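You operate a simulated robot arm through the tools that you are given. There is no shell and no other tool.

You run a simulated robot arm. Do the job below in one go: nothing can be reset, and whatever is moved stays where it is left.

JOB
Torque the one-dot bolt, then the two-dot bolt, to 40 Nm.
Fine: set the blue wrench's dial; lay the wrench back in its rest.

It is judged by the outcome, as a careful person would: the job done as asked, and still so three seconds after it is handed in. It fails if anything else is knocked over, pushed out of place, dropped, spilled or broken.

ROBOT AND FRAMES
A 7-joint arm with a two-finger parallel gripper, fixed in place. Base frame: the origin is at the foot of the arm, x ahead of it, y to its left, z up; the work surface is at about z = 850. Lengths are in mm, angles in rad, forces in N, time in s.
With the tool pointing down near the work surface it reaches from about 240 to 680 mm from the base axis. Its first joint turns from -1.152 to 1.152 rad. Payload 2.4 kg.
Tool frame: the origin (TCP) lies between the finger pads and is the grasp point; the fingertips stand 30 mm ahead of it; z points along the fingers, y is the line along which they close. The gripper opens to 94 mm. The fingers are 28 mm wide and 10 mm thick; the gripper's body (50 by 96 mm) begins 55 mm behind the TCP.
Orientation is told as [roll, pitch, yaw] about the base's x, y, z axes, in that order, counted from this pose: with the fingers straight down and closing along the base's y, the tool's x points along the base's -x, its y along +y and its z along -z.

CONTROLS
- The arm moves only by the tool send_rows. Its argument "commands" is text: rows parted by semicolons, each of 7 numbers parted by spaces: the shift along the tool's x, y, z in units of 50 mm (1.0 is 50 mm), then the turn, a rotation vector about the tool's x, y, z in units of 6 degrees (1.0 is 6 degrees), then the opening, from 0 (shut) to 1 (fully open). In form: tx ty tz rx ry rz grip; .... A call has 1 to 20 rows; each row shifts and turns the commanded pose from where the row before left it, along the tool's axes as they then stand. A call with a number of a shift or a turn outside -1 to 1 is refused whole. Each row takes 0.2 s and may step no farther than 50 mm and 0.15 rad from the row before; otherwise, or with a gripper value out of range, the whole call is refused. A pose out of reach is approached as far as the arm can. The call stops where the force on the tool passes 40 N (or 10 N more than at its start, if that is more) or the arm is blocked; 0.2 s more then pass. The fingers move at their own pace (about 153 mm/s each) and stop on an object; they squeeze with about 42 N. The grip force told is the motor's: it shows also when the fingers shut on nothing. Time passes only in rows, and 0.2 s behind the last, so rows that do not move let the fingers close. It gives the time, the measured TCP pose, the force on the tool (base axes), the opening and the grip force at its end, in the units of the frame above (readings bear some noise), with the torque about the TCP (base axes, N m) and any sound that the robot's microphone picked up.
- Cameras (640 x 400 px; columns grow to the right, rows downward): "scene" is fixed at [52, 463.5, 1475.9]; the picture's right is [-0.79, -0.62, 0.00], its down [-0.26, 0.33, -0.91] and it looks along [0.56, -0.72, -0.42] (base axes); focal length 352 px, centre (320, 200). "wrist" rides on the gripper at [76, 14, -103] in the tool frame; the picture's right is [-0.18, 0.98, 0.00], its down [-0.75, -0.14, -0.64] and it looks along [-0.63, -0.12, 0.77] (tool axes); focal length 243 px, centre (320, 200). There is no depth. A picture from a camera that has moved, and an enlarged one, comes with that camera's place and axes in the base frame and with its lens. The place of the scene camera against the robot may be out by one fixed shift of up to 25 mm in any direction.
- capture(camera): a new picture of that camera. It takes no simulated time.
- close_up(camera, box): a new picture of the part [left, top, right, bottom] of that camera's present view, enlarged. It takes no simulated time.
- finish_job(): hands the job in; it is judged then, once.

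Places have to be worked out from the pictures, the camera data and where the tool is seen. Open the gripper and draw the arm clear of the work before you hand the job in, unless the task says otherwise.

The tools are called by a JSON object that holds its "op" and its "data". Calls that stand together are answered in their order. send_rows: Moves the arm, as the interface text tells. Its arguments: {"type":"object","properties":{"commands":{"type":"string"}},"required":["commands"]} The other tools are called the same way: capture (camera) takes a picture; close_up (camera, box) takes an enlarged picture of a part of a camera's view; finish_job () hands the job in.

At the start:

```text
t: 0.0
ee_pos: [317.6, -166.1, 1336.4]
tool_rot: [0.001, 0.0, -0.001]
force: [1.0, 0.3, 0.2]
moment: [0.02, 0.0, 0.01]
grip_width: 94.2
finger_force: 0.1
```

scene: 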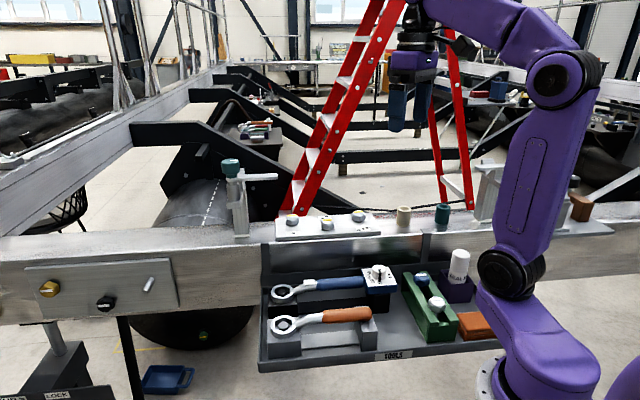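
wrist: 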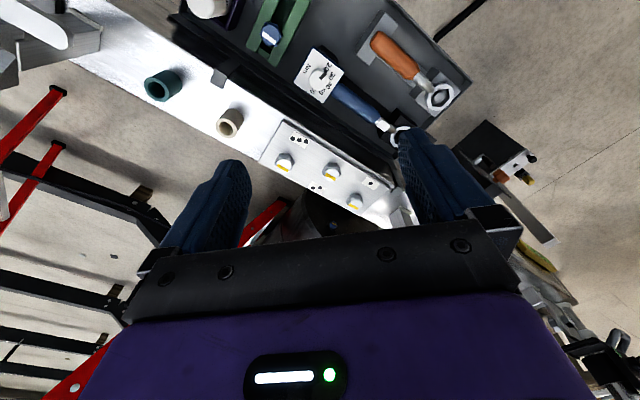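

I start with a look at the scene in detail: the bolts with dots, the wrench and its dial.

{"op": "close_up", "data": {"camera": "scene", "box": [250, 190, 410, 290]}}

{"op": "close_up", "data": {"camera": "scene", "box": [250, 250, 410, 350]}}

{"op": "close_up", "data": {"camera": "wrist", "box": [240, 100, 400, 220]}}

{"op": "close_up", "data": {"camera": "wrist", "box": [280, 30, 440, 150]}}

{"op": "close_up", "data": {"camera": "scene", "box": [0, 230, 260, 400]}}

{"op": "close_up", "data": {"camera": "scene", "box": [370, 230, 530, 350]}}

```text
4.00 times, centred on (330, 240) of scene
camera zoom: at [52.0, 463.5, 1475.9], right [-0.79, -0.62, 0.0], down [-0.26, 0.33, -0.91], along [0.56, -0.72, -0.42], focal length 1410 px, centre (280, 40)
```

zoom: 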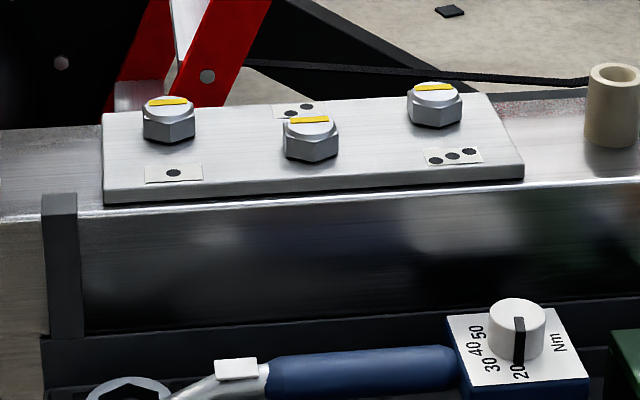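

```text
4.00 times, centred on (330, 300) of scene
camera zoom: at [52.0, 463.5, 1475.9], right [-0.79, -0.62, 0.0], down [-0.26, 0.33, -0.91], along [0.56, -0.72, -0.42], focal length 1410 px, centre (280, -200)
```

zoom: 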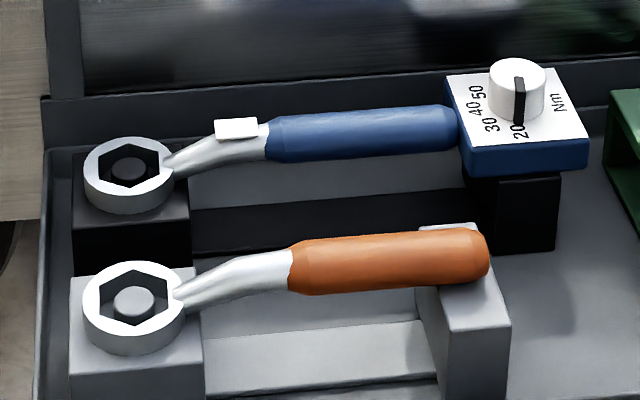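

```text
3.33 times, centred on (320, 160) of wrist
camera zoom: at [242.4, -151.0, 1438.0], right [0.18, 0.98, 0.0], down [0.75, -0.14, 0.64], along [0.63, -0.12, -0.77], focal length 809 px, centre (320, 333)
```

zoom: 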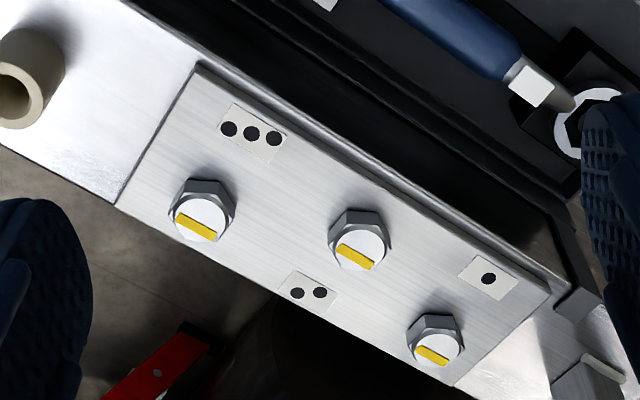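

```text
3.33 times, centred on (360, 90) of wrist
camera zoom: at [242.4, -151.0, 1438.0], right [0.18, 0.98, 0.0], down [0.75, -0.14, 0.64], along [0.63, -0.12, -0.77], focal length 809 px, centre (187, 567)
```

zoom: 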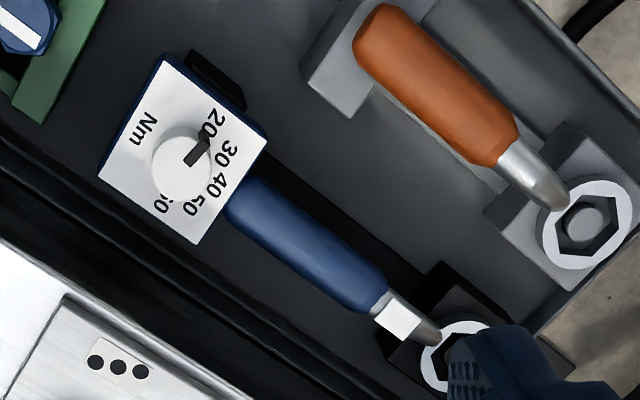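

```text
2.35 times, centred on (130, 315) of scene
camera zoom: at [52.0, 463.5, 1475.9], right [-0.79, -0.62, 0.0], down [-0.26, 0.33, -0.91], along [0.56, -0.72, -0.42], focal length 829 px, centre (767, -71)
```

zoom: 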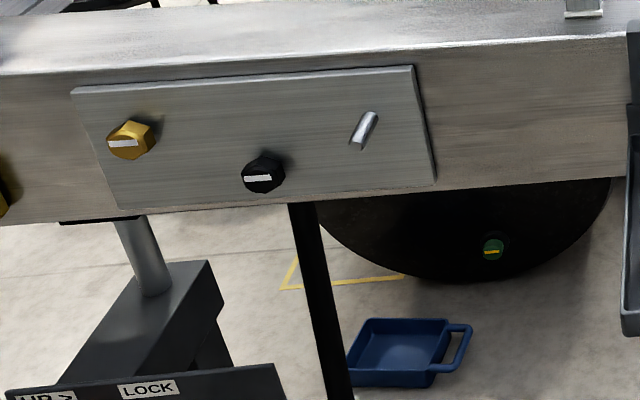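

```text
3.33 times, centred on (450, 290) of scene
camera zoom: at [52.0, 463.5, 1475.9], right [-0.79, -0.62, 0.0], down [-0.26, 0.33, -0.91], along [0.56, -0.72, -0.42], focal length 1175 px, centre (-113, -100)
```

zoom: 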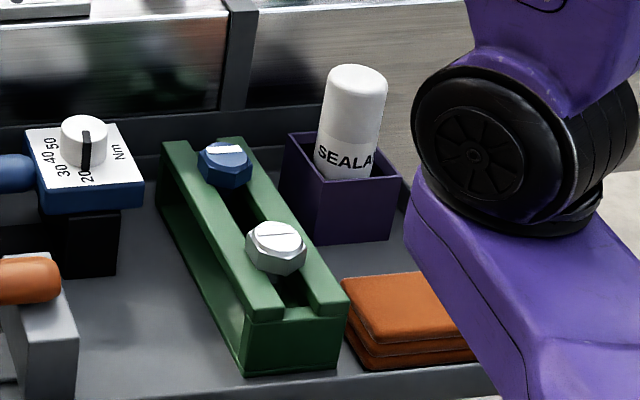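

The blue wrench's dial reads about 20 and the one- and two-dot bolts are on the plate. To fix positions with the wrist camera I'll lower the arm in free air and look again.

{"op": "send_rows", "data": {"commands": "0 0 0.9 0 0 0 1; 0 0 0.9 0 0 0 1; 0 0 0.9 0 0 0 1; 0 0 0.9 0 0 0 1; 0 0 0 0 0 0 1"}}

{"op": "capture", "data": {"camera": "wrist"}}

{"op": "capture", "data": {"camera": "scene"}}

```text
t: 1.2
ee_pos: [319.7, -165.0, 1154.6]
tool_rot: [0.0, 0.001, -0.001]
force: [-0.4, 0.3, -0.3]
moment: [0.02, 0.0, -0.02]
grip_width: 93.9
finger_force: 0.0
```

```text
taken
camera wrist: at [242.9, -151.0, 1255.8], right [0.18, 0.98, 0.0], down [0.75, -0.14, 0.64], along [0.63, -0.12, -0.77], focal length 243 px, centre (320, 200)
```

wrist: 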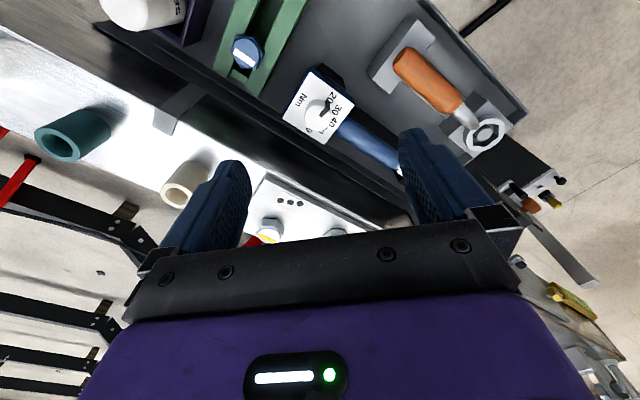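

```text
taken
```

scene: 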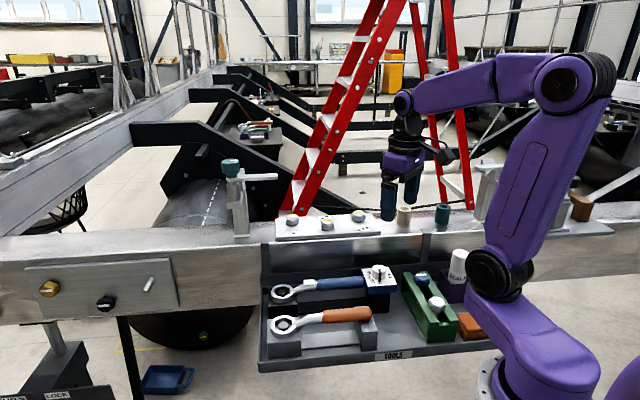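

The second view is nearer. I'll enlarge parts of it for triangulation.

{"op": "close_up", "data": {"camera": "wrist", "box": [260, 40, 420, 140]}}

{"op": "close_up", "data": {"camera": "wrist", "box": [240, 160, 400, 260]}}

{"op": "close_up", "data": {"camera": "wrist", "box": [370, 40, 530, 140]}}

```text
4.00 times, centred on (340, 90) of wrist
camera zoom: at [242.9, -151.0, 1255.8], right [0.18, 0.98, 0.0], down [0.75, -0.14, 0.64], along [0.63, -0.12, -0.77], focal length 970 px, centre (240, 640)
```

zoom: 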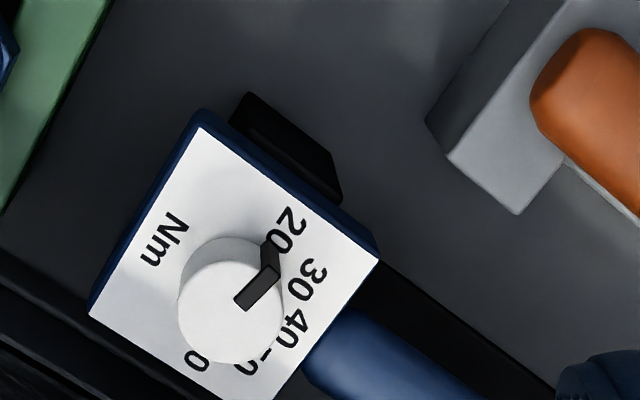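

```text
4.00 times, centred on (320, 210) of wrist
camera zoom: at [242.9, -151.0, 1255.8], right [0.18, 0.98, 0.0], down [0.75, -0.14, 0.64], along [0.63, -0.12, -0.77], focal length 970 px, centre (320, 160)
```

zoom: 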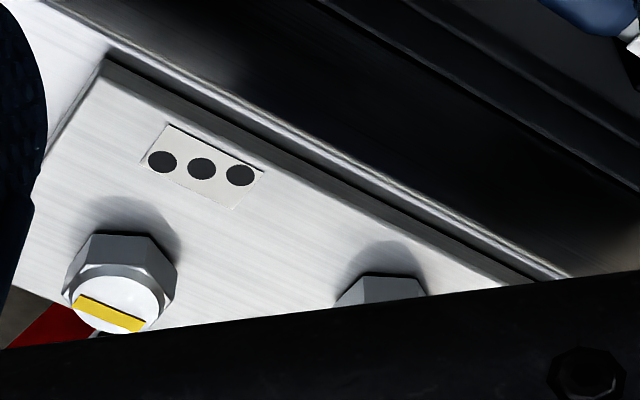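

```text
4.00 times, centred on (450, 90) of wrist
camera zoom: at [242.9, -151.0, 1255.8], right [0.18, 0.98, 0.0], down [0.75, -0.14, 0.64], along [0.63, -0.12, -0.77], focal length 970 px, centre (-200, 640)
```

zoom: 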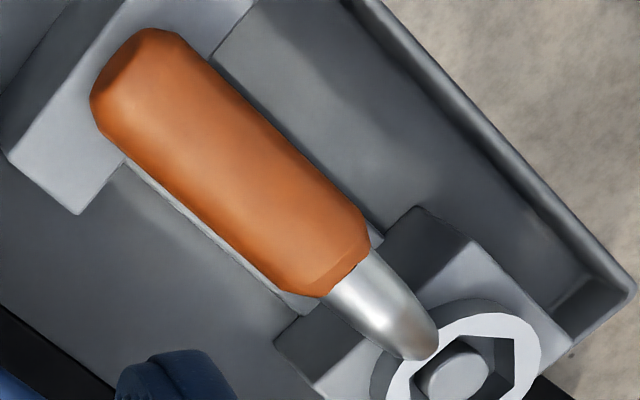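

From the two views the dial knob's top is near (354, -175, 960), and the bolts are near z ≈ 1030 at x ≈ 600. Next I move above and behind the bolts for a clear wrist view.

{"op": "send_rows", "data": {"commands": "-0.9 0 -0.5 0 0 0 1; -0.9 0 -0.5 0 0 0 1; -0.9 0 0 0 0 0 1; -0.9 0 0 0 0 0 1; 0 0 0 0 0 0 1"}}

{"op": "capture", "data": {"camera": "wrist"}}

{"op": "close_up", "data": {"camera": "wrist", "box": [240, 50, 440, 175]}}

```text
refused: row 1 steps farther than a row can; nothing moved
```

```text
taken
camera wrist: at [242.9, -151.0, 1255.8], right [0.18, 0.98, 0.0], down [0.75, -0.14, 0.64], along [0.63, -0.12, -0.77], focal length 243 px, centre (320, 200)
```

wrist: 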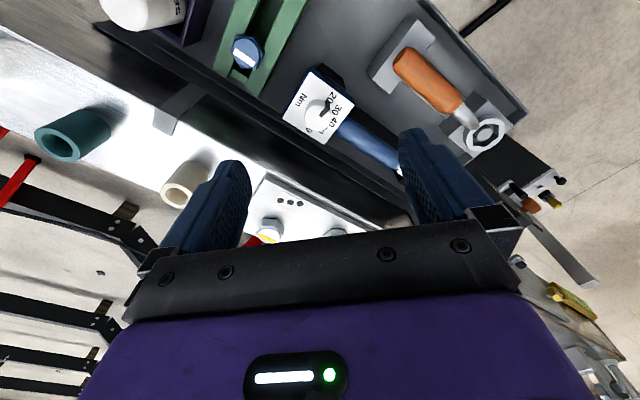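

```text
3.20 times, centred on (340, 112) of wrist
camera zoom: at [242.9, -151.0, 1255.8], right [0.18, 0.98, 0.0], down [0.75, -0.14, 0.64], along [0.63, -0.12, -0.77], focal length 776 px, centre (256, 480)
```

zoom: 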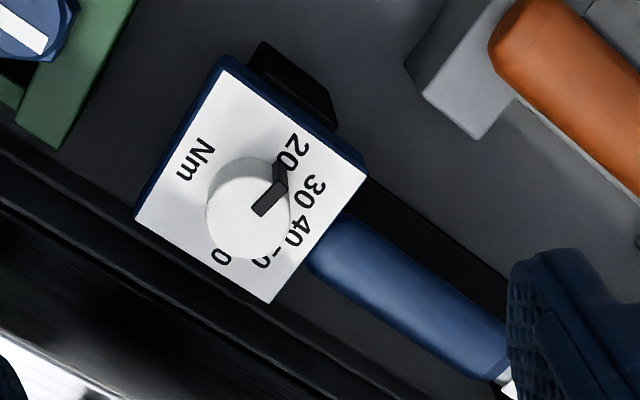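

The row's combined step was over 50 mm, so it was refused and nothing moved. I'll send smaller steps.

{"op": "send_rows", "data": {"commands": "0 0 -0.9 0 0 0 1; -0.9 0 0 0 0 0 1; -0.9 0 0 0 0 0 1; -0.9 0 0 0 0 0 1; -0.9 0 0 0 0 0 1; 0 0 0 0 0 0 1"}}

{"op": "capture", "data": {"camera": "wrist"}}

{"op": "close_up", "data": {"camera": "wrist", "box": [240, 50, 440, 175]}}

```text
t: 2.6
ee_pos: [498.5, -166.2, 1201.4]
tool_rot: [0.0, 0.001, -0.001]
force: [-0.5, 0.0, 1.2]
moment: [-0.01, 0.01, 0.01]
grip_width: 94.3
finger_force: 0.1
```

```text
taken
camera wrist: at [423.2, -150.9, 1303.0], right [0.18, 0.98, 0.0], down [0.75, -0.14, 0.64], along [0.63, -0.12, -0.77], focal length 243 px, centre (320, 200)
```

wrist: 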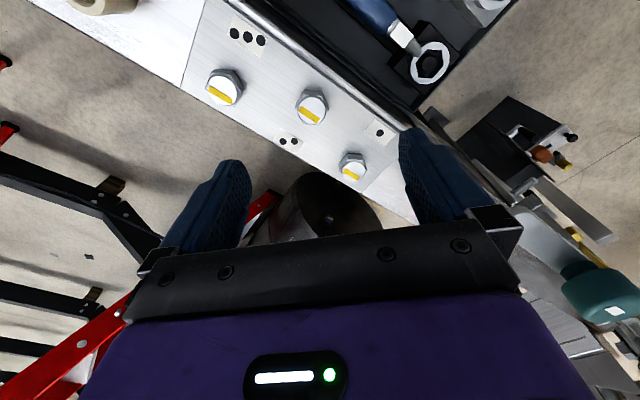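

```text
3.20 times, centred on (340, 112) of wrist
camera zoom: at [423.2, -150.9, 1303.0], right [0.18, 0.98, 0.0], down [0.75, -0.14, 0.64], along [0.63, -0.12, -0.77], focal length 776 px, centre (256, 480)
```

zoom: 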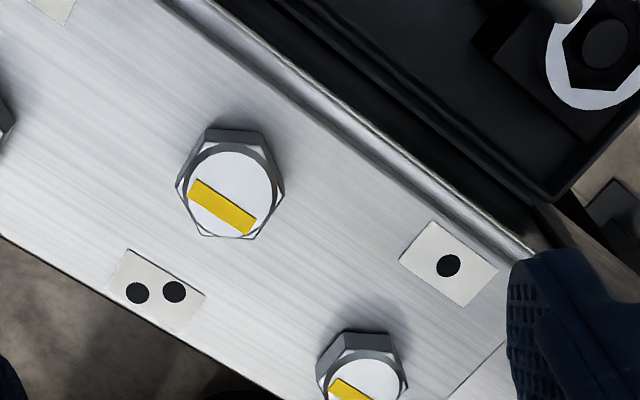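

Clear view of bolts and the wrench's ring. I enlarge further for accurate pixel readings.

{"op": "close_up", "data": {"camera": "wrist", "box": [280, 80, 408, 160]}}

{"op": "close_up", "data": {"camera": "wrist", "box": [300, 110, 428, 190]}}

{"op": "close_up", "data": {"camera": "wrist", "box": [350, 0, 510, 100]}}

```text
5.00 times, centred on (344, 120) of wrist
camera zoom: at [423.2, -150.9, 1303.0], right [0.18, 0.98, 0.0], down [0.75, -0.14, 0.64], along [0.63, -0.12, -0.77], focal length 1213 px, centre (200, 600)
```

zoom: 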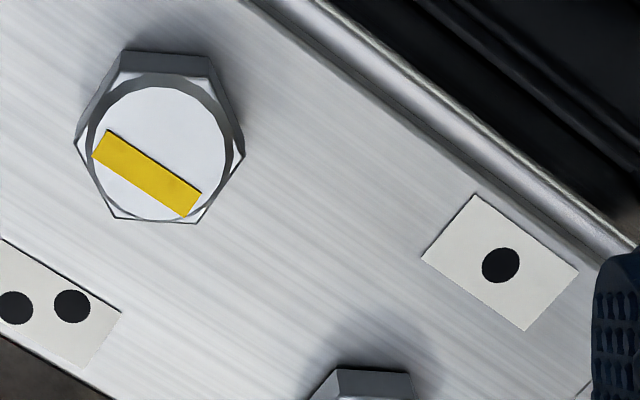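

```text
5.00 times, centred on (364, 150) of wrist
camera zoom: at [423.2, -150.9, 1303.0], right [0.18, 0.98, 0.0], down [0.75, -0.14, 0.64], along [0.63, -0.12, -0.77], focal length 1213 px, centre (100, 450)
```

zoom: 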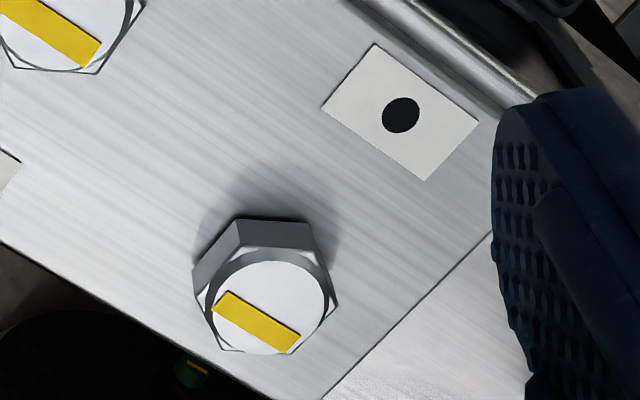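

```text
4.00 times, centred on (430, 50) of wrist
camera zoom: at [423.2, -150.9, 1303.0], right [0.18, 0.98, 0.0], down [0.75, -0.14, 0.64], along [0.63, -0.12, -0.77], focal length 970 px, centre (-120, 800)
```

zoom: 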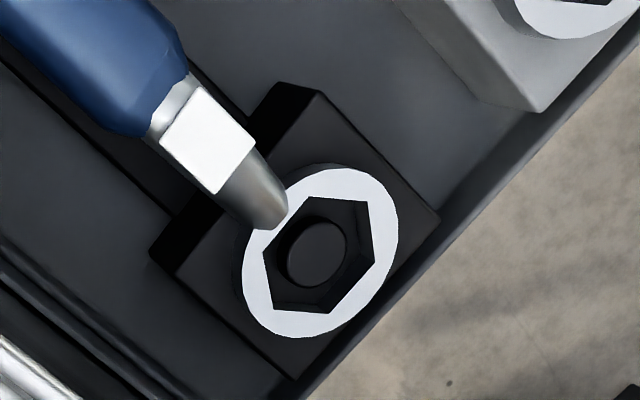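

Estimates from the wrist views: bolt 2 head ≈ (525, -179, 1005), bolt 1 head ≈ (623, -138, 1005), wrench ring ≈ (524, -5, 899), and dial ≈ (354, -175, 960). The wrench lies parallel to the beam at about 45–48°. Next I take a closer look at the dial from above.

{"op": "send_rows", "data": {"commands": "0.95 0 0 0 0 0 1; 0.95 0 0 0 0 0 1; 0.95 0 0 0 0 0 1; 0.2 -0.1 0.8 0 0 0 1; 0 0 0.9 0 0 0 1; 0 0 0.9 0 0 0 1; 0 0 0.5 0 0 0 1; 0 0 0 0 0 0 1"}}

{"op": "capture", "data": {"camera": "wrist"}}

{"op": "close_up", "data": {"camera": "wrist", "box": [240, 80, 400, 180]}}

{"op": "capture", "data": {"camera": "scene"}}

```text
t: 4.4
ee_pos: [345.3, -169.9, 1046.1]
tool_rot: [-0.001, 0.0, 0.002]
force: [-0.6, -0.5, 0.5]
moment: [0.03, -0.01, -0.02]
grip_width: 93.8
finger_force: 0.1
```

```text
taken
camera wrist: at [269.3, -156.1, 1147.5], right [0.18, 0.98, 0.0], down [0.75, -0.14, 0.64], along [0.63, -0.12, -0.77], focal length 243 px, centre (320, 200)
```

wrist: 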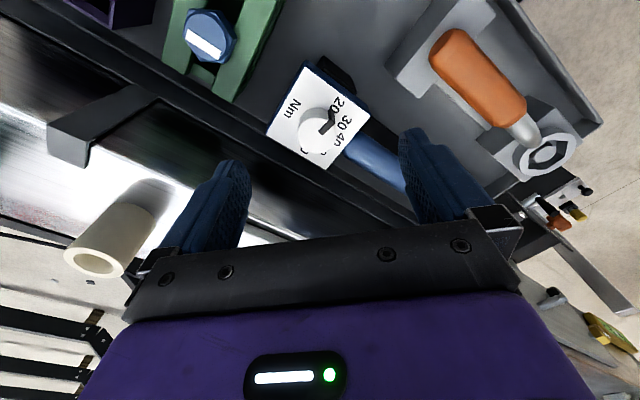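

```text
4.00 times, centred on (320, 130) of wrist
camera zoom: at [269.3, -156.1, 1147.5], right [0.18, 0.98, 0.0], down [0.75, -0.14, 0.64], along [0.63, -0.12, -0.77], focal length 970 px, centre (320, 480)
```

zoom: 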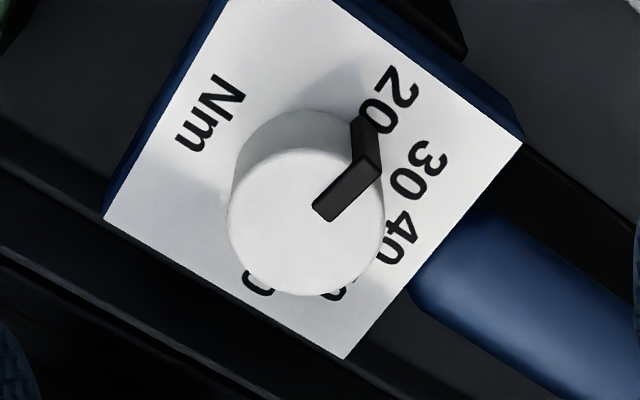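

```text
taken
```

scene: 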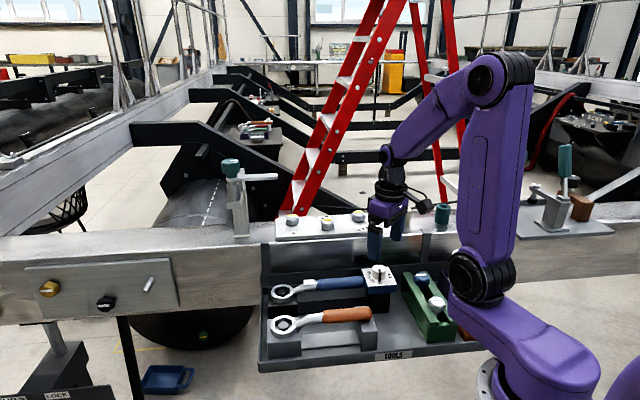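

The dial face is a 69 mm square at 45°, with its centre ≈ (356, -175) and its face at z ≈ 933. The knob is Ø32 with its top at ≈ 957. The pointer is at about 121°; "20" is at 125° and "40" at 45°, which is toward the ring. I'll centre over the knob with yaw +40°, so I can turn it clockwise by about 78°.

{"op": "send_rows", "data": {"commands": "-0.21 -0.1 0 0 0 0 1; 0 0 0 0 0 -0.96 1; 0 0 0 0 0 -0.96 1; 0 0 0 0 0 -0.96 1; 0 0 0 0 0 -0.96 1; 0 0 0 0 0 -0.96 1; 0 0 0 0 0 -0.96 1; 0 0 0 0 0 -0.96 1; 0 0 0 0 0 0 1"}}

{"op": "capture", "data": {"camera": "wrist"}}

{"op": "close_up", "data": {"camera": "wrist", "box": [240, 80, 400, 180]}}

```text
t: 6.4
ee_pos: [357.0, -174.9, 1045.5]
tool_rot: [0.001, -0.001, 0.705]
force: [-0.4, 0.3, -0.2]
moment: [0.0, 0.0, 0.0]
grip_width: 94.2
finger_force: 0.0
```

```text
taken
camera wrist: at [289.6, -213.8, 1147.8], right [-0.5, 0.87, 0.0], down [0.67, 0.38, 0.64], along [0.56, 0.32, -0.77], focal length 243 px, centre (320, 200)
```

wrist: 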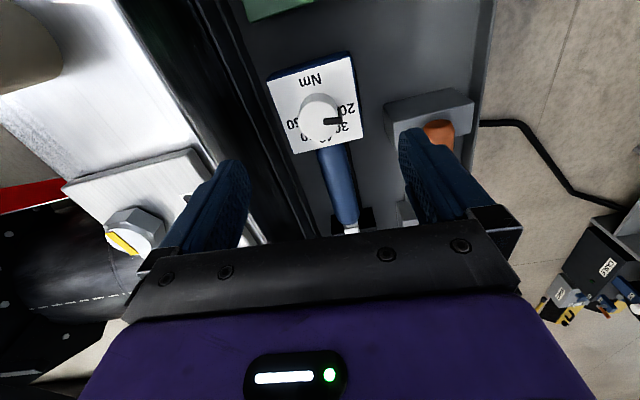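

```text
4.00 times, centred on (320, 130) of wrist
camera zoom: at [289.6, -213.8, 1147.8], right [-0.5, 0.87, 0.0], down [0.67, 0.38, 0.64], along [0.56, 0.32, -0.77], focal length 970 px, centre (320, 480)
```

zoom: 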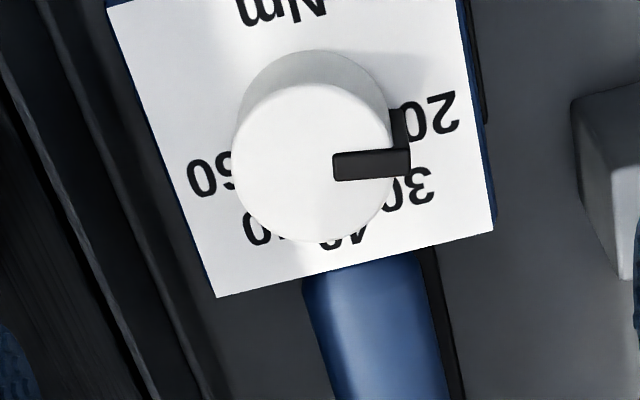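

Knob appears about 1.4 mm to the left and 2 mm up from the TCP axis. I correct that and descend until the fingertips stand about 5 mm above the dial face.

{"op": "send_rows", "data": {"commands": "0.04 -0.028 0 0 0 0 1; 0 0 0.5 0 0 0 1; 0 0 0.5 0 0 0 1; 0 0 0.3 0 0 0 1; 0 0 0.2 0 0 0 1; 0 0 0 0 0 0 1"}}

{"op": "capture", "data": {"camera": "wrist"}}

{"op": "close_up", "data": {"camera": "scene", "box": [330, 220, 430, 310]}}

```text
t: 7.8
ee_pos: [356.3, -177.9, 971.3]
tool_rot: [0.002, 0.0, 0.702]
force: [-0.5, -0.2, 0.3]
moment: [-0.01, -0.03, -0.03]
grip_width: 94.0
finger_force: 0.1
```

```text
taken
camera wrist: at [289.1, -216.2, 1073.1], right [-0.5, 0.87, 0.0], down [0.67, 0.38, 0.64], along [0.56, 0.32, -0.77], focal length 243 px, centre (320, 200)
```

wrist: 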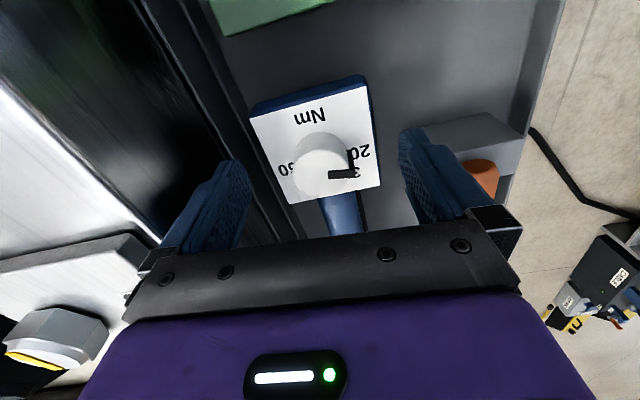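

```text
4.44 times, centred on (380, 265) of scene
camera zoom: at [52.0, 463.5, 1475.9], right [-0.79, -0.62, 0.0], down [-0.26, 0.33, -0.91], along [0.56, -0.72, -0.42], focal length 1566 px, centre (53, -89)
```

zoom: 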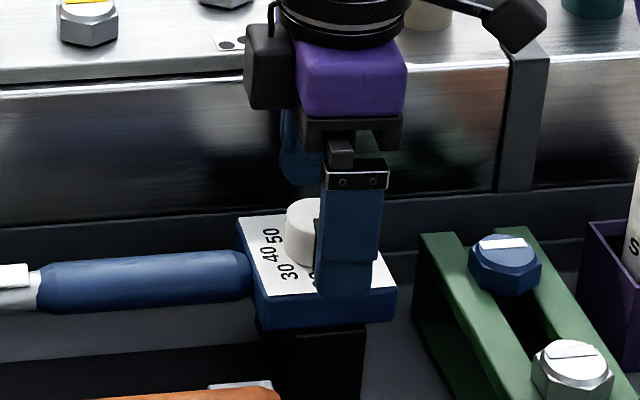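

Fingers straddle the knob with clearance. I enlarge to check centring before closing.

{"op": "close_up", "data": {"camera": "wrist", "box": [240, 110, 400, 210]}}

```text
4.00 times, centred on (320, 160) of wrist
camera zoom: at [289.1, -216.2, 1073.1], right [-0.5, 0.87, 0.0], down [0.67, 0.38, 0.64], along [0.56, 0.32, -0.77], focal length 970 px, centre (320, 360)
```

zoom: 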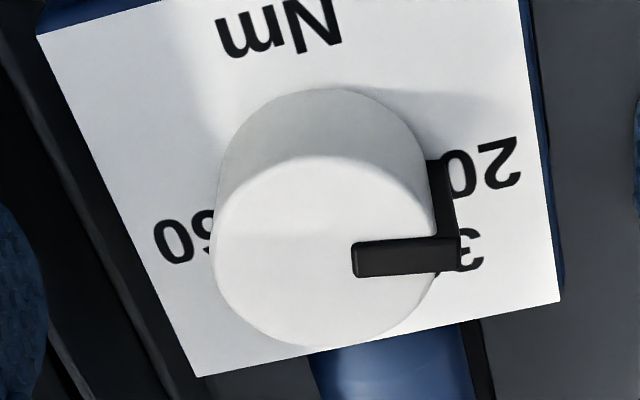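

The pointer is a raised rib that would sit right under one finger, so I'll grip it from another angle. I rise 30 mm and turn to yaw ≈ 81°, so the rib is about 50° off the closing line.

{"op": "send_rows", "data": {"commands": "0 0 -0.6 0 0 0 1; 0 0 0 0 0 -0.97 1; 0 0 0 0 0 -0.97 1; 0 0 0 0 0 -0.97 1; 0 0 0 0 0 -0.97 1; 0 0 0 0 0 -0.97 1; 0 0 0 0 0 -0.97 1; 0 0 0 0 0 -0.97 1; 0 0 0 0 0 0 1"}}

{"op": "capture", "data": {"camera": "wrist"}}

{"op": "close_up", "data": {"camera": "wrist", "box": [240, 90, 400, 190]}}

```text
t: 9.8
ee_pos: [356.3, -178.4, 1000.2]
tool_rot: [0.0, 0.001, 1.418]
force: [0.5, 0.0, 0.0]
moment: [0.01, 0.01, 0.01]
grip_width: 93.9
finger_force: 0.0
```

```text
taken
camera wrist: at [330.5, -250.6, 1102.8], right [-0.94, 0.33, 0.0], down [0.25, 0.72, 0.64], along [0.21, 0.61, -0.77], focal length 243 px, centre (320, 200)
```

wrist: 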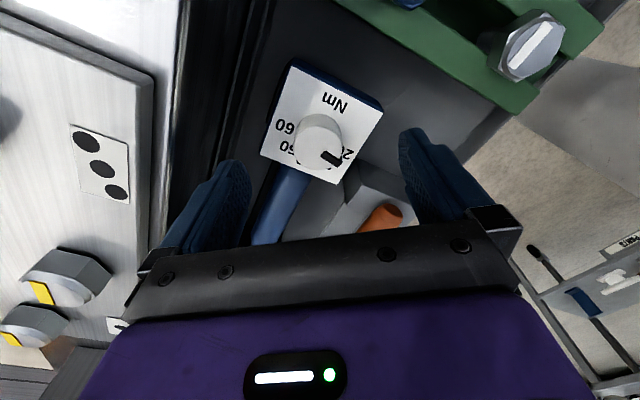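

```text
4.00 times, centred on (320, 140) of wrist
camera zoom: at [330.5, -250.6, 1102.8], right [-0.94, 0.33, 0.0], down [0.25, 0.72, 0.64], along [0.21, 0.61, -0.77], focal length 970 px, centre (320, 440)
```

zoom: 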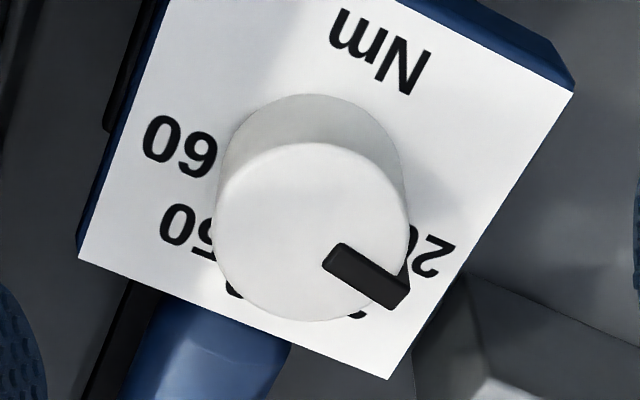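

Now the rib is well off the closing line. I shift 1.2 mm left, descend to z ≈ 968 and close on the knob.

{"op": "send_rows", "data": {"commands": "0 -0.025 0 0 0 0 1; 0 0 0.34 0 0 0 1; 0 0 0.3 0 0 0 1; 0 0 0 0 0 0 1; 0 0 0 0 0 0 0.5; 0 0 0 0 0 0 0.2; 0 0 0 0 0 0 0; 0 0 0 0 0 0 0; 0 0 0 0 0 0 0"}}

{"op": "close_up", "data": {"camera": "wrist", "box": [240, 110, 400, 210]}}

{"op": "close_up", "data": {"camera": "scene", "box": [330, 220, 430, 310]}}

```text
t: 11.8
ee_pos: [358.5, -177.2, 968.6]
tool_rot: [0.0, -0.001, 1.414]
force: [1.4, -0.3, -0.8]
moment: [-0.08, 0.09, -0.03]
grip_width: 32.9
finger_force: 42.0
```

```text
4.00 times, centred on (320, 160) of wrist
camera zoom: at [331.6, -250.8, 1071.4], right [-0.94, 0.33, 0.0], down [0.26, 0.72, 0.64], along [0.21, 0.61, -0.77], focal length 970 px, centre (320, 360)
```

zoom: 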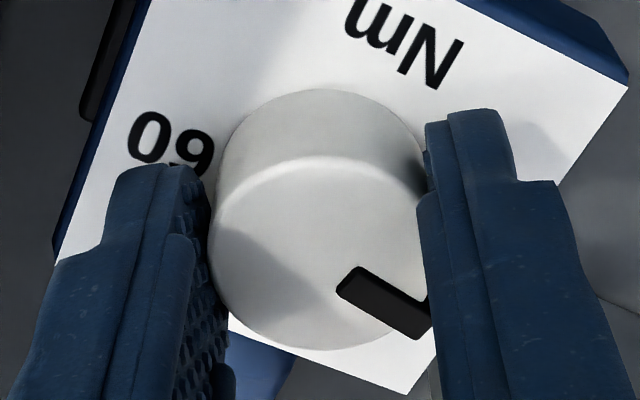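

```text
4.44 times, centred on (380, 265) of scene
camera zoom: at [52.0, 463.5, 1475.9], right [-0.79, -0.62, 0.0], down [-0.26, 0.33, -0.91], along [0.56, -0.72, -0.42], focal length 1566 px, centre (53, -89)
```

zoom: 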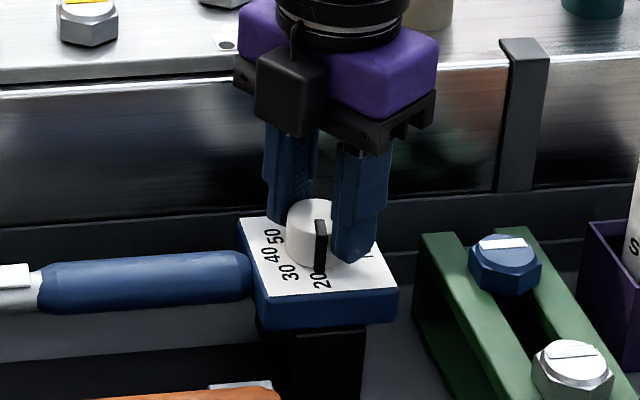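

Gripped at 33 mm. I turn clockwise (seen from above) by 36° first and check that the pointer follows.

{"op": "send_rows", "data": {"commands": "0 0 0 0 0 0.75 0; 0 0 0 0 0 0.75 0; 0 0 0 0 0 0.75 0; 0 0 0 0 0 0.75 0; 0 0 0 0 0 0.75 0; 0 0 0 0 0 0.75 0; 0 0 0 0 0 0.75 0; 0 0 0 0 0 0.75 0; 0 0 0 0 0 0 0"}}

{"op": "close_up", "data": {"camera": "wrist", "box": [240, 110, 400, 210]}}

{"op": "close_up", "data": {"camera": "scene", "box": [330, 220, 430, 310]}}

```text
t: 13.8
ee_pos: [355.8, -176.5, 969.5]
tool_rot: [0.0, 0.0, 0.786]
force: [-14.6, 3.9, 32.7]
moment: [0.06, 0.24, 0.0]
grip_width: 32.9
finger_force: 42.6
```

```text
4.00 times, centred on (320, 160) of wrist
camera zoom: at [292.5, -221.0, 1071.2], right [-0.56, 0.83, 0.0], down [0.63, 0.43, 0.64], along [0.53, 0.36, -0.77], focal length 970 px, centre (320, 360)
```

zoom: 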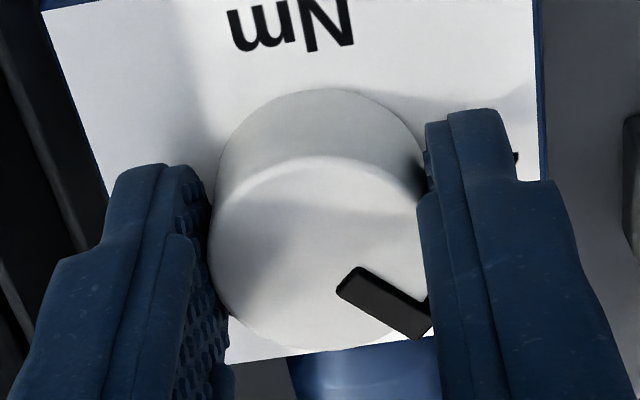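

```text
4.44 times, centred on (380, 265) of scene
camera zoom: at [51.2, 463.8, 1475.8], right [-0.79, -0.62, 0.0], down [-0.26, 0.33, -0.91], along [0.56, -0.72, -0.42], focal length 1566 px, centre (53, -89)
```

zoom: 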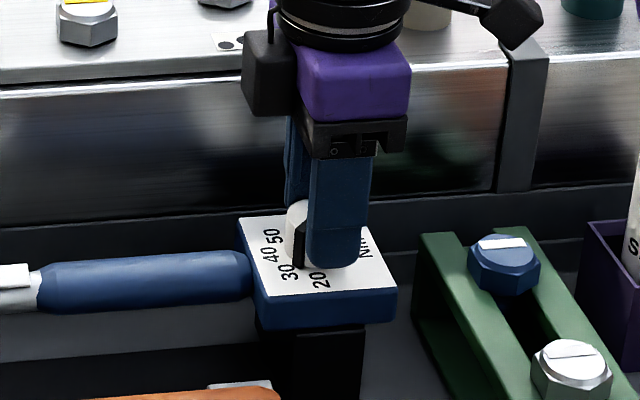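

Pointer follows (near 30 now), but the tool presses down with about 33 N. I relieve it slightly before going on.

{"op": "send_rows", "data": {"commands": "0.004 0.006 -0.012 0 0 0 0; 0 0 0 0 0 0 0"}}

```text
t: 14.4
ee_pos: [356.2, -177.6, 968.5]
tool_rot: [0.0, -0.001, 0.789]
force: [-6.9, -1.0, 7.3]
moment: [-0.13, 0.27, 0.02]
grip_width: 33.0
finger_force: 41.7
```

That eased it. I continue turning in smaller portions while watching the force.

{"op": "send_rows", "data": {"commands": "0 0.003 -0.002 0 0 0.75 0; 0 0 0 0 0 0.75 0; 0 0 -0.002 0 0 0.75 0; 0 0 0 0 0 0.75 0; 0 0 0 0 0 0 0"}}

```text
t: 15.6
ee_pos: [356.4, -177.9, 968.9]
tool_rot: [0.0, 0.0, 0.47]
force: [0.1, -0.3, -0.9]
moment: [-0.23, 0.21, -0.04]
grip_width: 32.9
finger_force: 42.1
```

Forces are near zero. I turn another 18° and check the pointer.

{"op": "send_rows", "data": {"commands": "0 0 0 0 0 0.75 0; 0 0 0 0 0 0.75 0; 0 0 0 0 0 0.75 0; 0 0 0 0 0 0.75 0; 0 0 0 0 0 0 0"}}

{"op": "close_up", "data": {"camera": "scene", "box": [330, 220, 430, 310]}}

{"op": "close_up", "data": {"camera": "wrist", "box": [240, 110, 400, 210]}}

```text
t: 16.8
ee_pos: [355.3, -178.6, 969.6]
tool_rot: [0.0, 0.0, 0.156]
force: [-0.5, -0.9, 0.1]
moment: [0.09, -0.12, -0.01]
grip_width: 33.0
finger_force: 42.2
```

```text
4.44 times, centred on (380, 265) of scene
camera zoom: at [52.0, 463.5, 1475.9], right [-0.79, -0.62, 0.0], down [-0.26, 0.33, -0.91], along [0.56, -0.72, -0.42], focal length 1566 px, centre (53, -89)
```

zoom: 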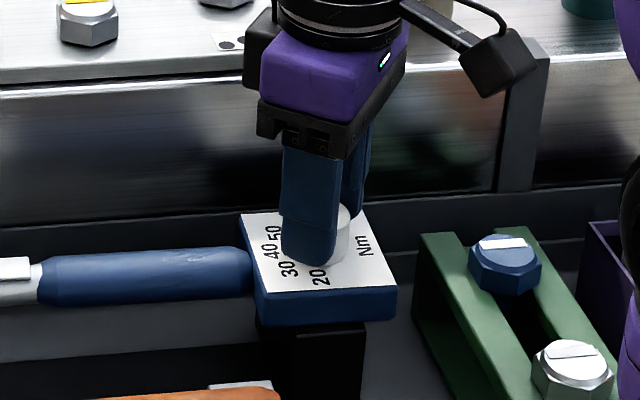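

```text
4.00 times, centred on (320, 160) of wrist
camera zoom: at [279.1, -175.7, 1071.7], right [0.03, 1.0, 0.0], down [0.77, -0.02, 0.64], along [0.64, -0.02, -0.77], focal length 970 px, centre (320, 360)
```

zoom: 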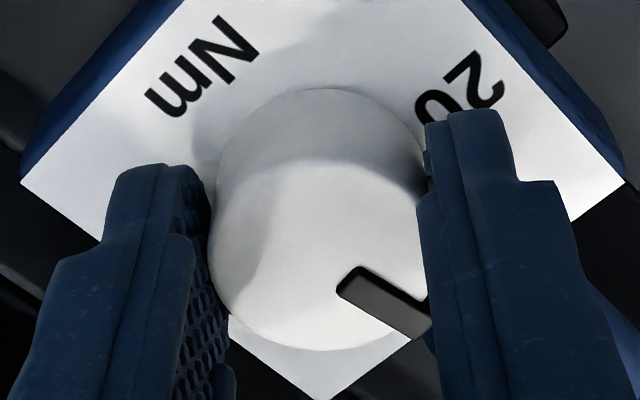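

About 72° turned; the pointer reads near 50° world with "40" at 45°. I turn 5° more, open partway, rise and look.

{"op": "send_rows", "data": {"commands": "0 0 0 0 0 0.5 0; 0 0 0 0 0 0.4 0; 0 0 0 0 0 0 0; 0 0 0 0 0 0 0.65; 0 0 0 0 0 0 0.65; 0 0 -0.6 0 0 0 0.65; 0 0 -0.9 0 0 0 0.8; 0 0 0 0 0 0 1"}}

{"op": "close_up", "data": {"camera": "wrist", "box": [240, 80, 400, 180]}}

{"op": "close_up", "data": {"camera": "scene", "box": [340, 240, 420, 305]}}

```text
t: 18.6
ee_pos: [358.2, -177.3, 1044.9]
tool_rot: [0.0, 0.0, 0.064]
force: [-0.2, -0.3, -0.3]
moment: [-0.03, 0.02, 0.01]
grip_width: 94.0
finger_force: 0.0
```

```text
4.00 times, centred on (320, 130) of wrist
camera zoom: at [280.3, -168.3, 1147.6], right [0.12, 0.99, 0.0], down [0.76, -0.09, 0.64], along [0.64, -0.08, -0.77], focal length 970 px, centre (320, 480)
```

zoom: 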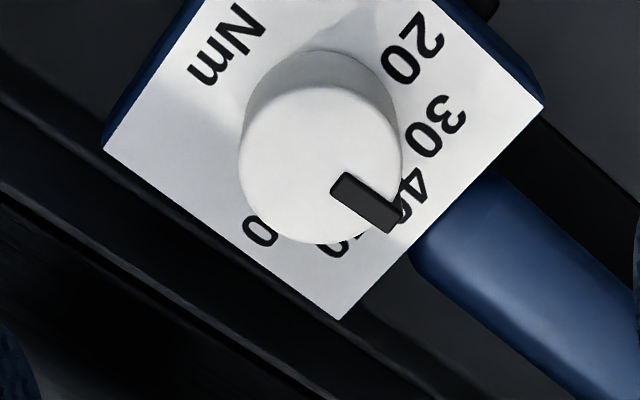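

```text
6.15 times, centred on (380, 272) of scene
camera zoom: at [52.0, 463.5, 1475.9], right [-0.79, -0.62, 0.0], down [-0.26, 0.33, -0.91], along [0.56, -0.72, -0.42], focal length 2169 px, centre (-49, -246)
```

zoom: 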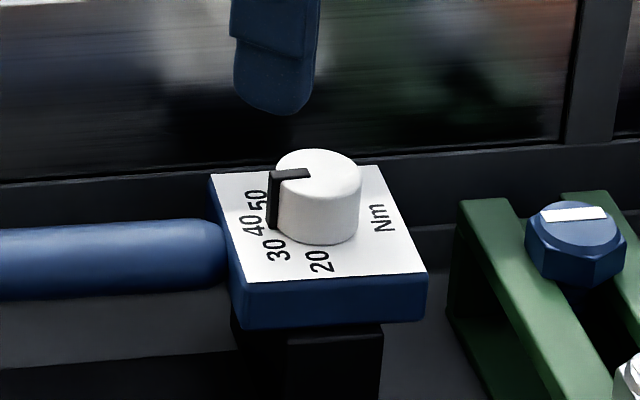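

The pointer is about 3° short of "40" (47.5° against 44.3°). I go back down and turn it a further 3°.

{"op": "send_rows", "data": {"commands": "0 0 0.5 0 0 0 1; 0 0 0.5 0 0 0 1; 0 0 0.3 0 0 0 1; 0 0 0.22 0 0 0 1; 0 0 0 0 0 0 1; 0 0 0 0 0 0 0.5; 0 0 0 0 0 0 0.2; 0 0 0 0 0 0 0; 0 0 0 0 0 0 0; 0 0 0 0 0 0.25 0; 0 0 0 0 0 0.27 0; 0 0 0 0 0 0 0"}}

```text
t: 21.2
ee_pos: [356.7, -178.8, 968.1]
tool_rot: [-0.002, 0.0, 0.009]
force: [-1.1, -1.3, 0.4]
moment: [0.15, 0.07, 0.02]
grip_width: 33.0
finger_force: 41.8
```

Turned with low forces. I release, rise and check again.

{"op": "send_rows", "data": {"commands": "0 0 0 0 0 0 0.65; 0 0 0 0 0 0 0.65; 0 0 -0.6 0 0 0 0.65; 0 0 -0.9 0 0 0 0.8; 0 0 0 0 0 0 1"}}

{"op": "close_up", "data": {"camera": "wrist", "box": [240, 80, 400, 180]}}

{"op": "close_up", "data": {"camera": "scene", "box": [340, 240, 420, 305]}}

{"op": "capture", "data": {"camera": "wrist"}}

```text
t: 22.4
ee_pos: [356.6, -177.3, 1041.9]
tool_rot: [0.0, 0.001, 0.01]
force: [-1.7, 0.2, 0.1]
moment: [-0.02, 0.01, 0.0]
grip_width: 94.1
finger_force: 0.0
```

```text
4.00 times, centred on (320, 130) of wrist
camera zoom: at [279.9, -164.1, 1144.5], right [0.17, 0.98, 0.0], down [0.76, -0.13, 0.64], along [0.63, -0.11, -0.77], focal length 970 px, centre (320, 480)
```

zoom: 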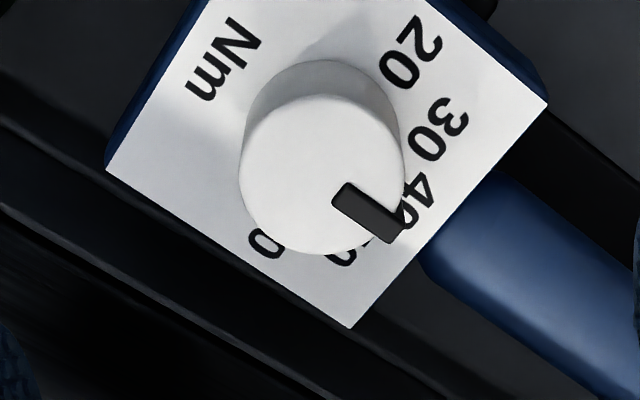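

```text
6.15 times, centred on (380, 272) of scene
camera zoom: at [52.0, 463.5, 1475.9], right [-0.79, -0.62, 0.0], down [-0.26, 0.33, -0.91], along [0.56, -0.72, -0.42], focal length 2169 px, centre (-49, -246)
```

zoom: 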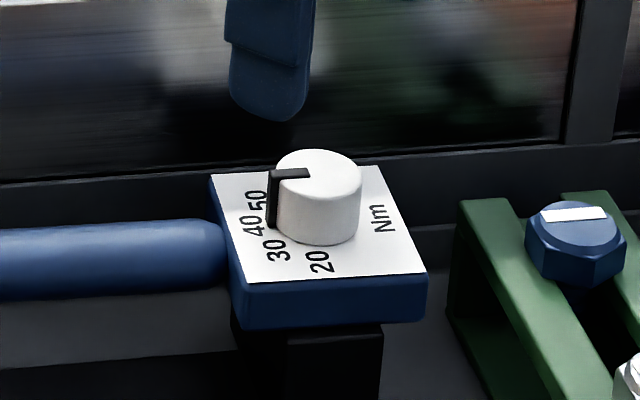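

```text
taken
camera wrist: at [279.9, -164.1, 1144.5], right [0.17, 0.98, 0.0], down [0.76, -0.13, 0.64], along [0.63, -0.11, -0.77], focal length 243 px, centre (320, 200)
```

wrist: 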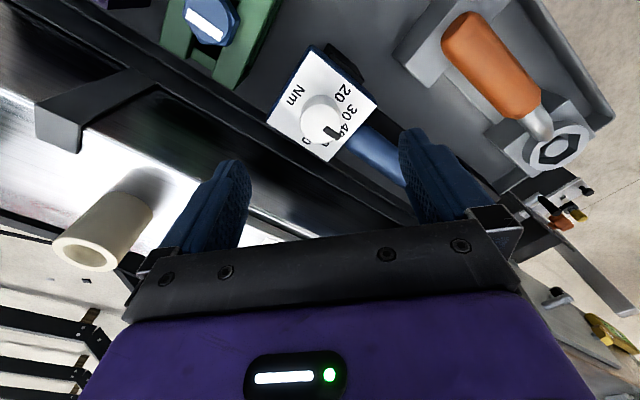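

Pointer now aligns with "40" (44° against 43.8° for the handle axis). Next I move over the middle of the blue handle and turn the gripper to close across it.

{"op": "send_rows", "data": {"commands": "-0.6 0.6 0 0 0 0 1; -0.6 0.6 0 0 0 0 1; 0 0 0 0 0 -0.91 1; 0 0 0 0 0 -0.91 1; 0 0 0 0 0 -0.91 1; 0 0 0 0 0 -0.91 1; 0 0 0 0 0 -0.91 1; 0 0 0 0 0 -0.91 1; 0 0 0 0 0 -0.91 1; 0 0 0 0 0 -0.91 1; 0 0 0 0 0 0 1"}}

{"op": "capture", "data": {"camera": "wrist"}}

{"op": "close_up", "data": {"camera": "wrist", "box": [240, 80, 400, 180]}}

{"op": "capture", "data": {"camera": "scene"}}

```text
t: 24.8
ee_pos: [416.6, -117.4, 1043.7]
tool_rot: [0.0, 0.001, 0.772]
force: [0.2, -0.6, -0.3]
moment: [0.03, -0.02, -0.04]
grip_width: 94.2
finger_force: 0.0
```

```text
taken
camera wrist: at [351.9, -160.1, 1145.9], right [-0.56, 0.83, 0.0], down [0.64, 0.43, 0.64], along [0.53, 0.36, -0.77], focal length 243 px, centre (320, 200)
```

wrist: 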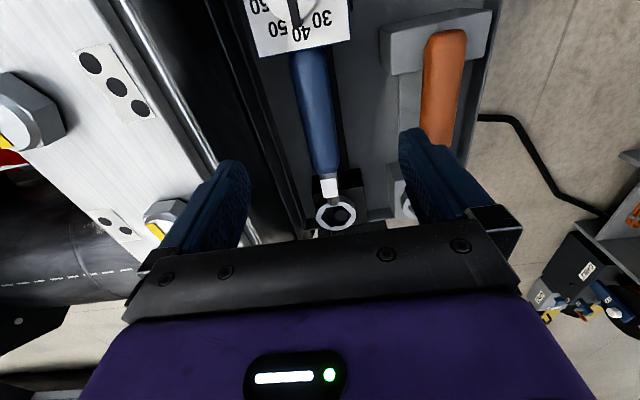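

```text
4.00 times, centred on (320, 130) of wrist
camera zoom: at [351.9, -160.1, 1145.9], right [-0.56, 0.83, 0.0], down [0.64, 0.43, 0.64], along [0.53, 0.36, -0.77], focal length 970 px, centre (320, 480)
```

zoom: 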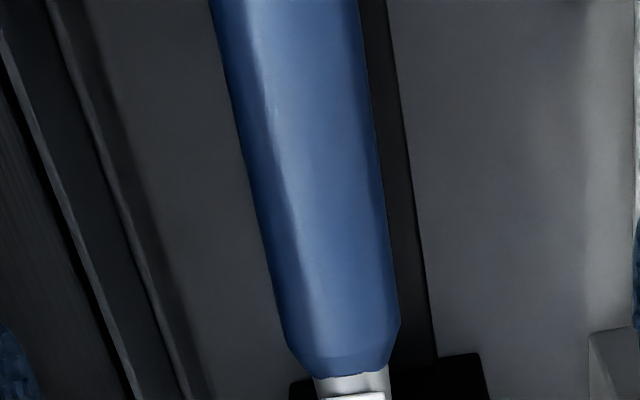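

```text
taken
```

scene: 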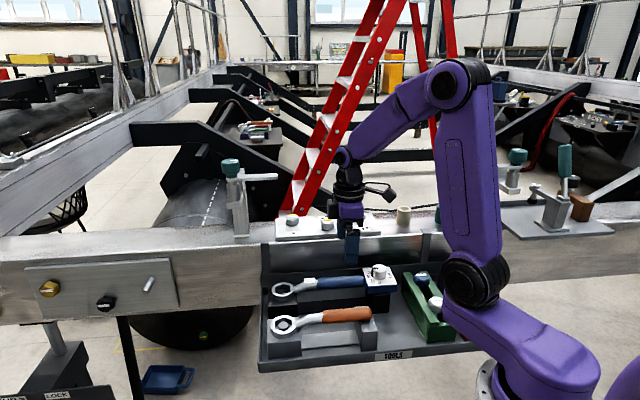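

The handle axis is parallel to the tool x axis and about 3.4 mm to the left. I shift, narrow the opening to 61 mm to stay clear of the tray wall, and descend to z ≈ 928.

{"op": "send_rows", "data": {"commands": "0 -0.068 0 0 0 0 0.65; 0 0 0.6 0 0 0 0.65; 0 0 0.6 0 0 0 0.65; 0 0 0.5 0 0 0 0.65; 0 0 0.3 0 0 0 0.65; 0 0 0.2 0 0 0 0.65; 0 0 0 0 0 0 0.65"}}

{"op": "capture", "data": {"camera": "wrist"}}

{"op": "close_up", "data": {"camera": "scene", "box": [260, 220, 420, 320]}}

```text
t: 26.4
ee_pos: [418.0, -119.1, 932.6]
tool_rot: [0.001, -0.001, 0.772]
force: [0.3, 0.4, 0.0]
moment: [-0.01, 0.05, 0.02]
grip_width: 60.9
finger_force: 0.0
```

```text
taken
camera wrist: at [353.2, -162.4, 1035.2], right [-0.55, 0.83, 0.0], down [0.64, 0.42, 0.64], along [0.53, 0.36, -0.77], focal length 243 px, centre (320, 200)
```

wrist: 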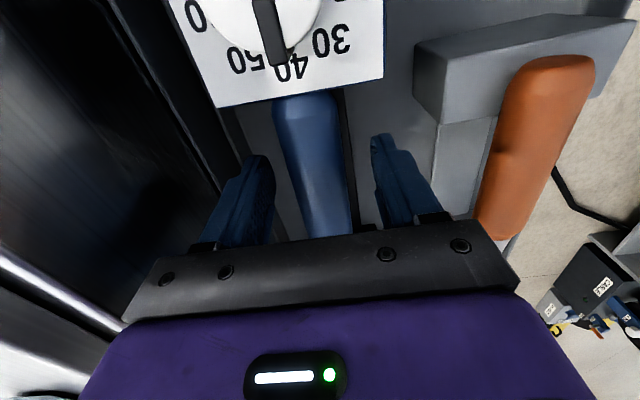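

```text
4.00 times, centred on (340, 270) of scene
camera zoom: at [52.0, 463.5, 1475.9], right [-0.79, -0.62, 0.0], down [-0.26, 0.33, -0.91], along [0.56, -0.72, -0.42], focal length 1410 px, centre (240, -80)
```

zoom: 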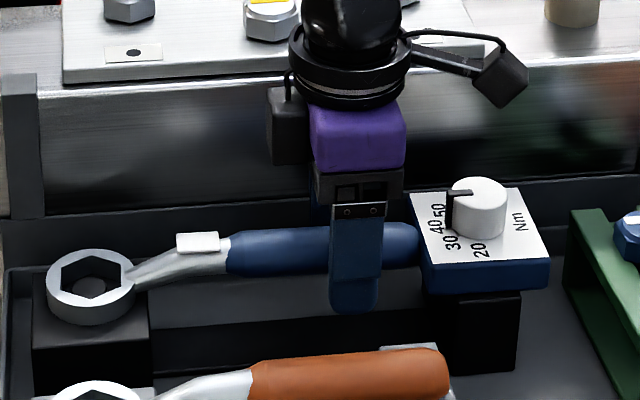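

The pointer reads exactly 40, and the fingers straddle the handle. I close the gripper.

{"op": "send_rows", "data": {"commands": "0 0 0 0 0 0 0.4; 0 0 0 0 0 0 0.2; 0 0 0 0 0 0 0; 0 0 0 0 0 0 0; 0 0 0 0 0 0 0"}}

{"op": "close_up", "data": {"camera": "scene", "box": [260, 220, 420, 320]}}

```text
t: 27.6
ee_pos: [418.4, -119.5, 932.8]
tool_rot: [0.0, 0.001, 0.77]
force: [0.3, -1.2, -0.7]
moment: [0.12, -0.25, -0.1]
grip_width: 30.2
finger_force: 41.9
```

```text
4.00 times, centred on (340, 270) of scene
camera zoom: at [52.0, 463.5, 1475.9], right [-0.79, -0.62, 0.0], down [-0.26, 0.33, -0.91], along [0.56, -0.72, -0.42], focal length 1410 px, centre (240, -80)
```

zoom: 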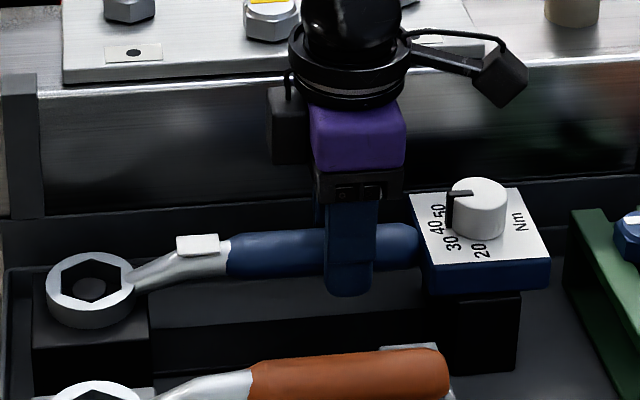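

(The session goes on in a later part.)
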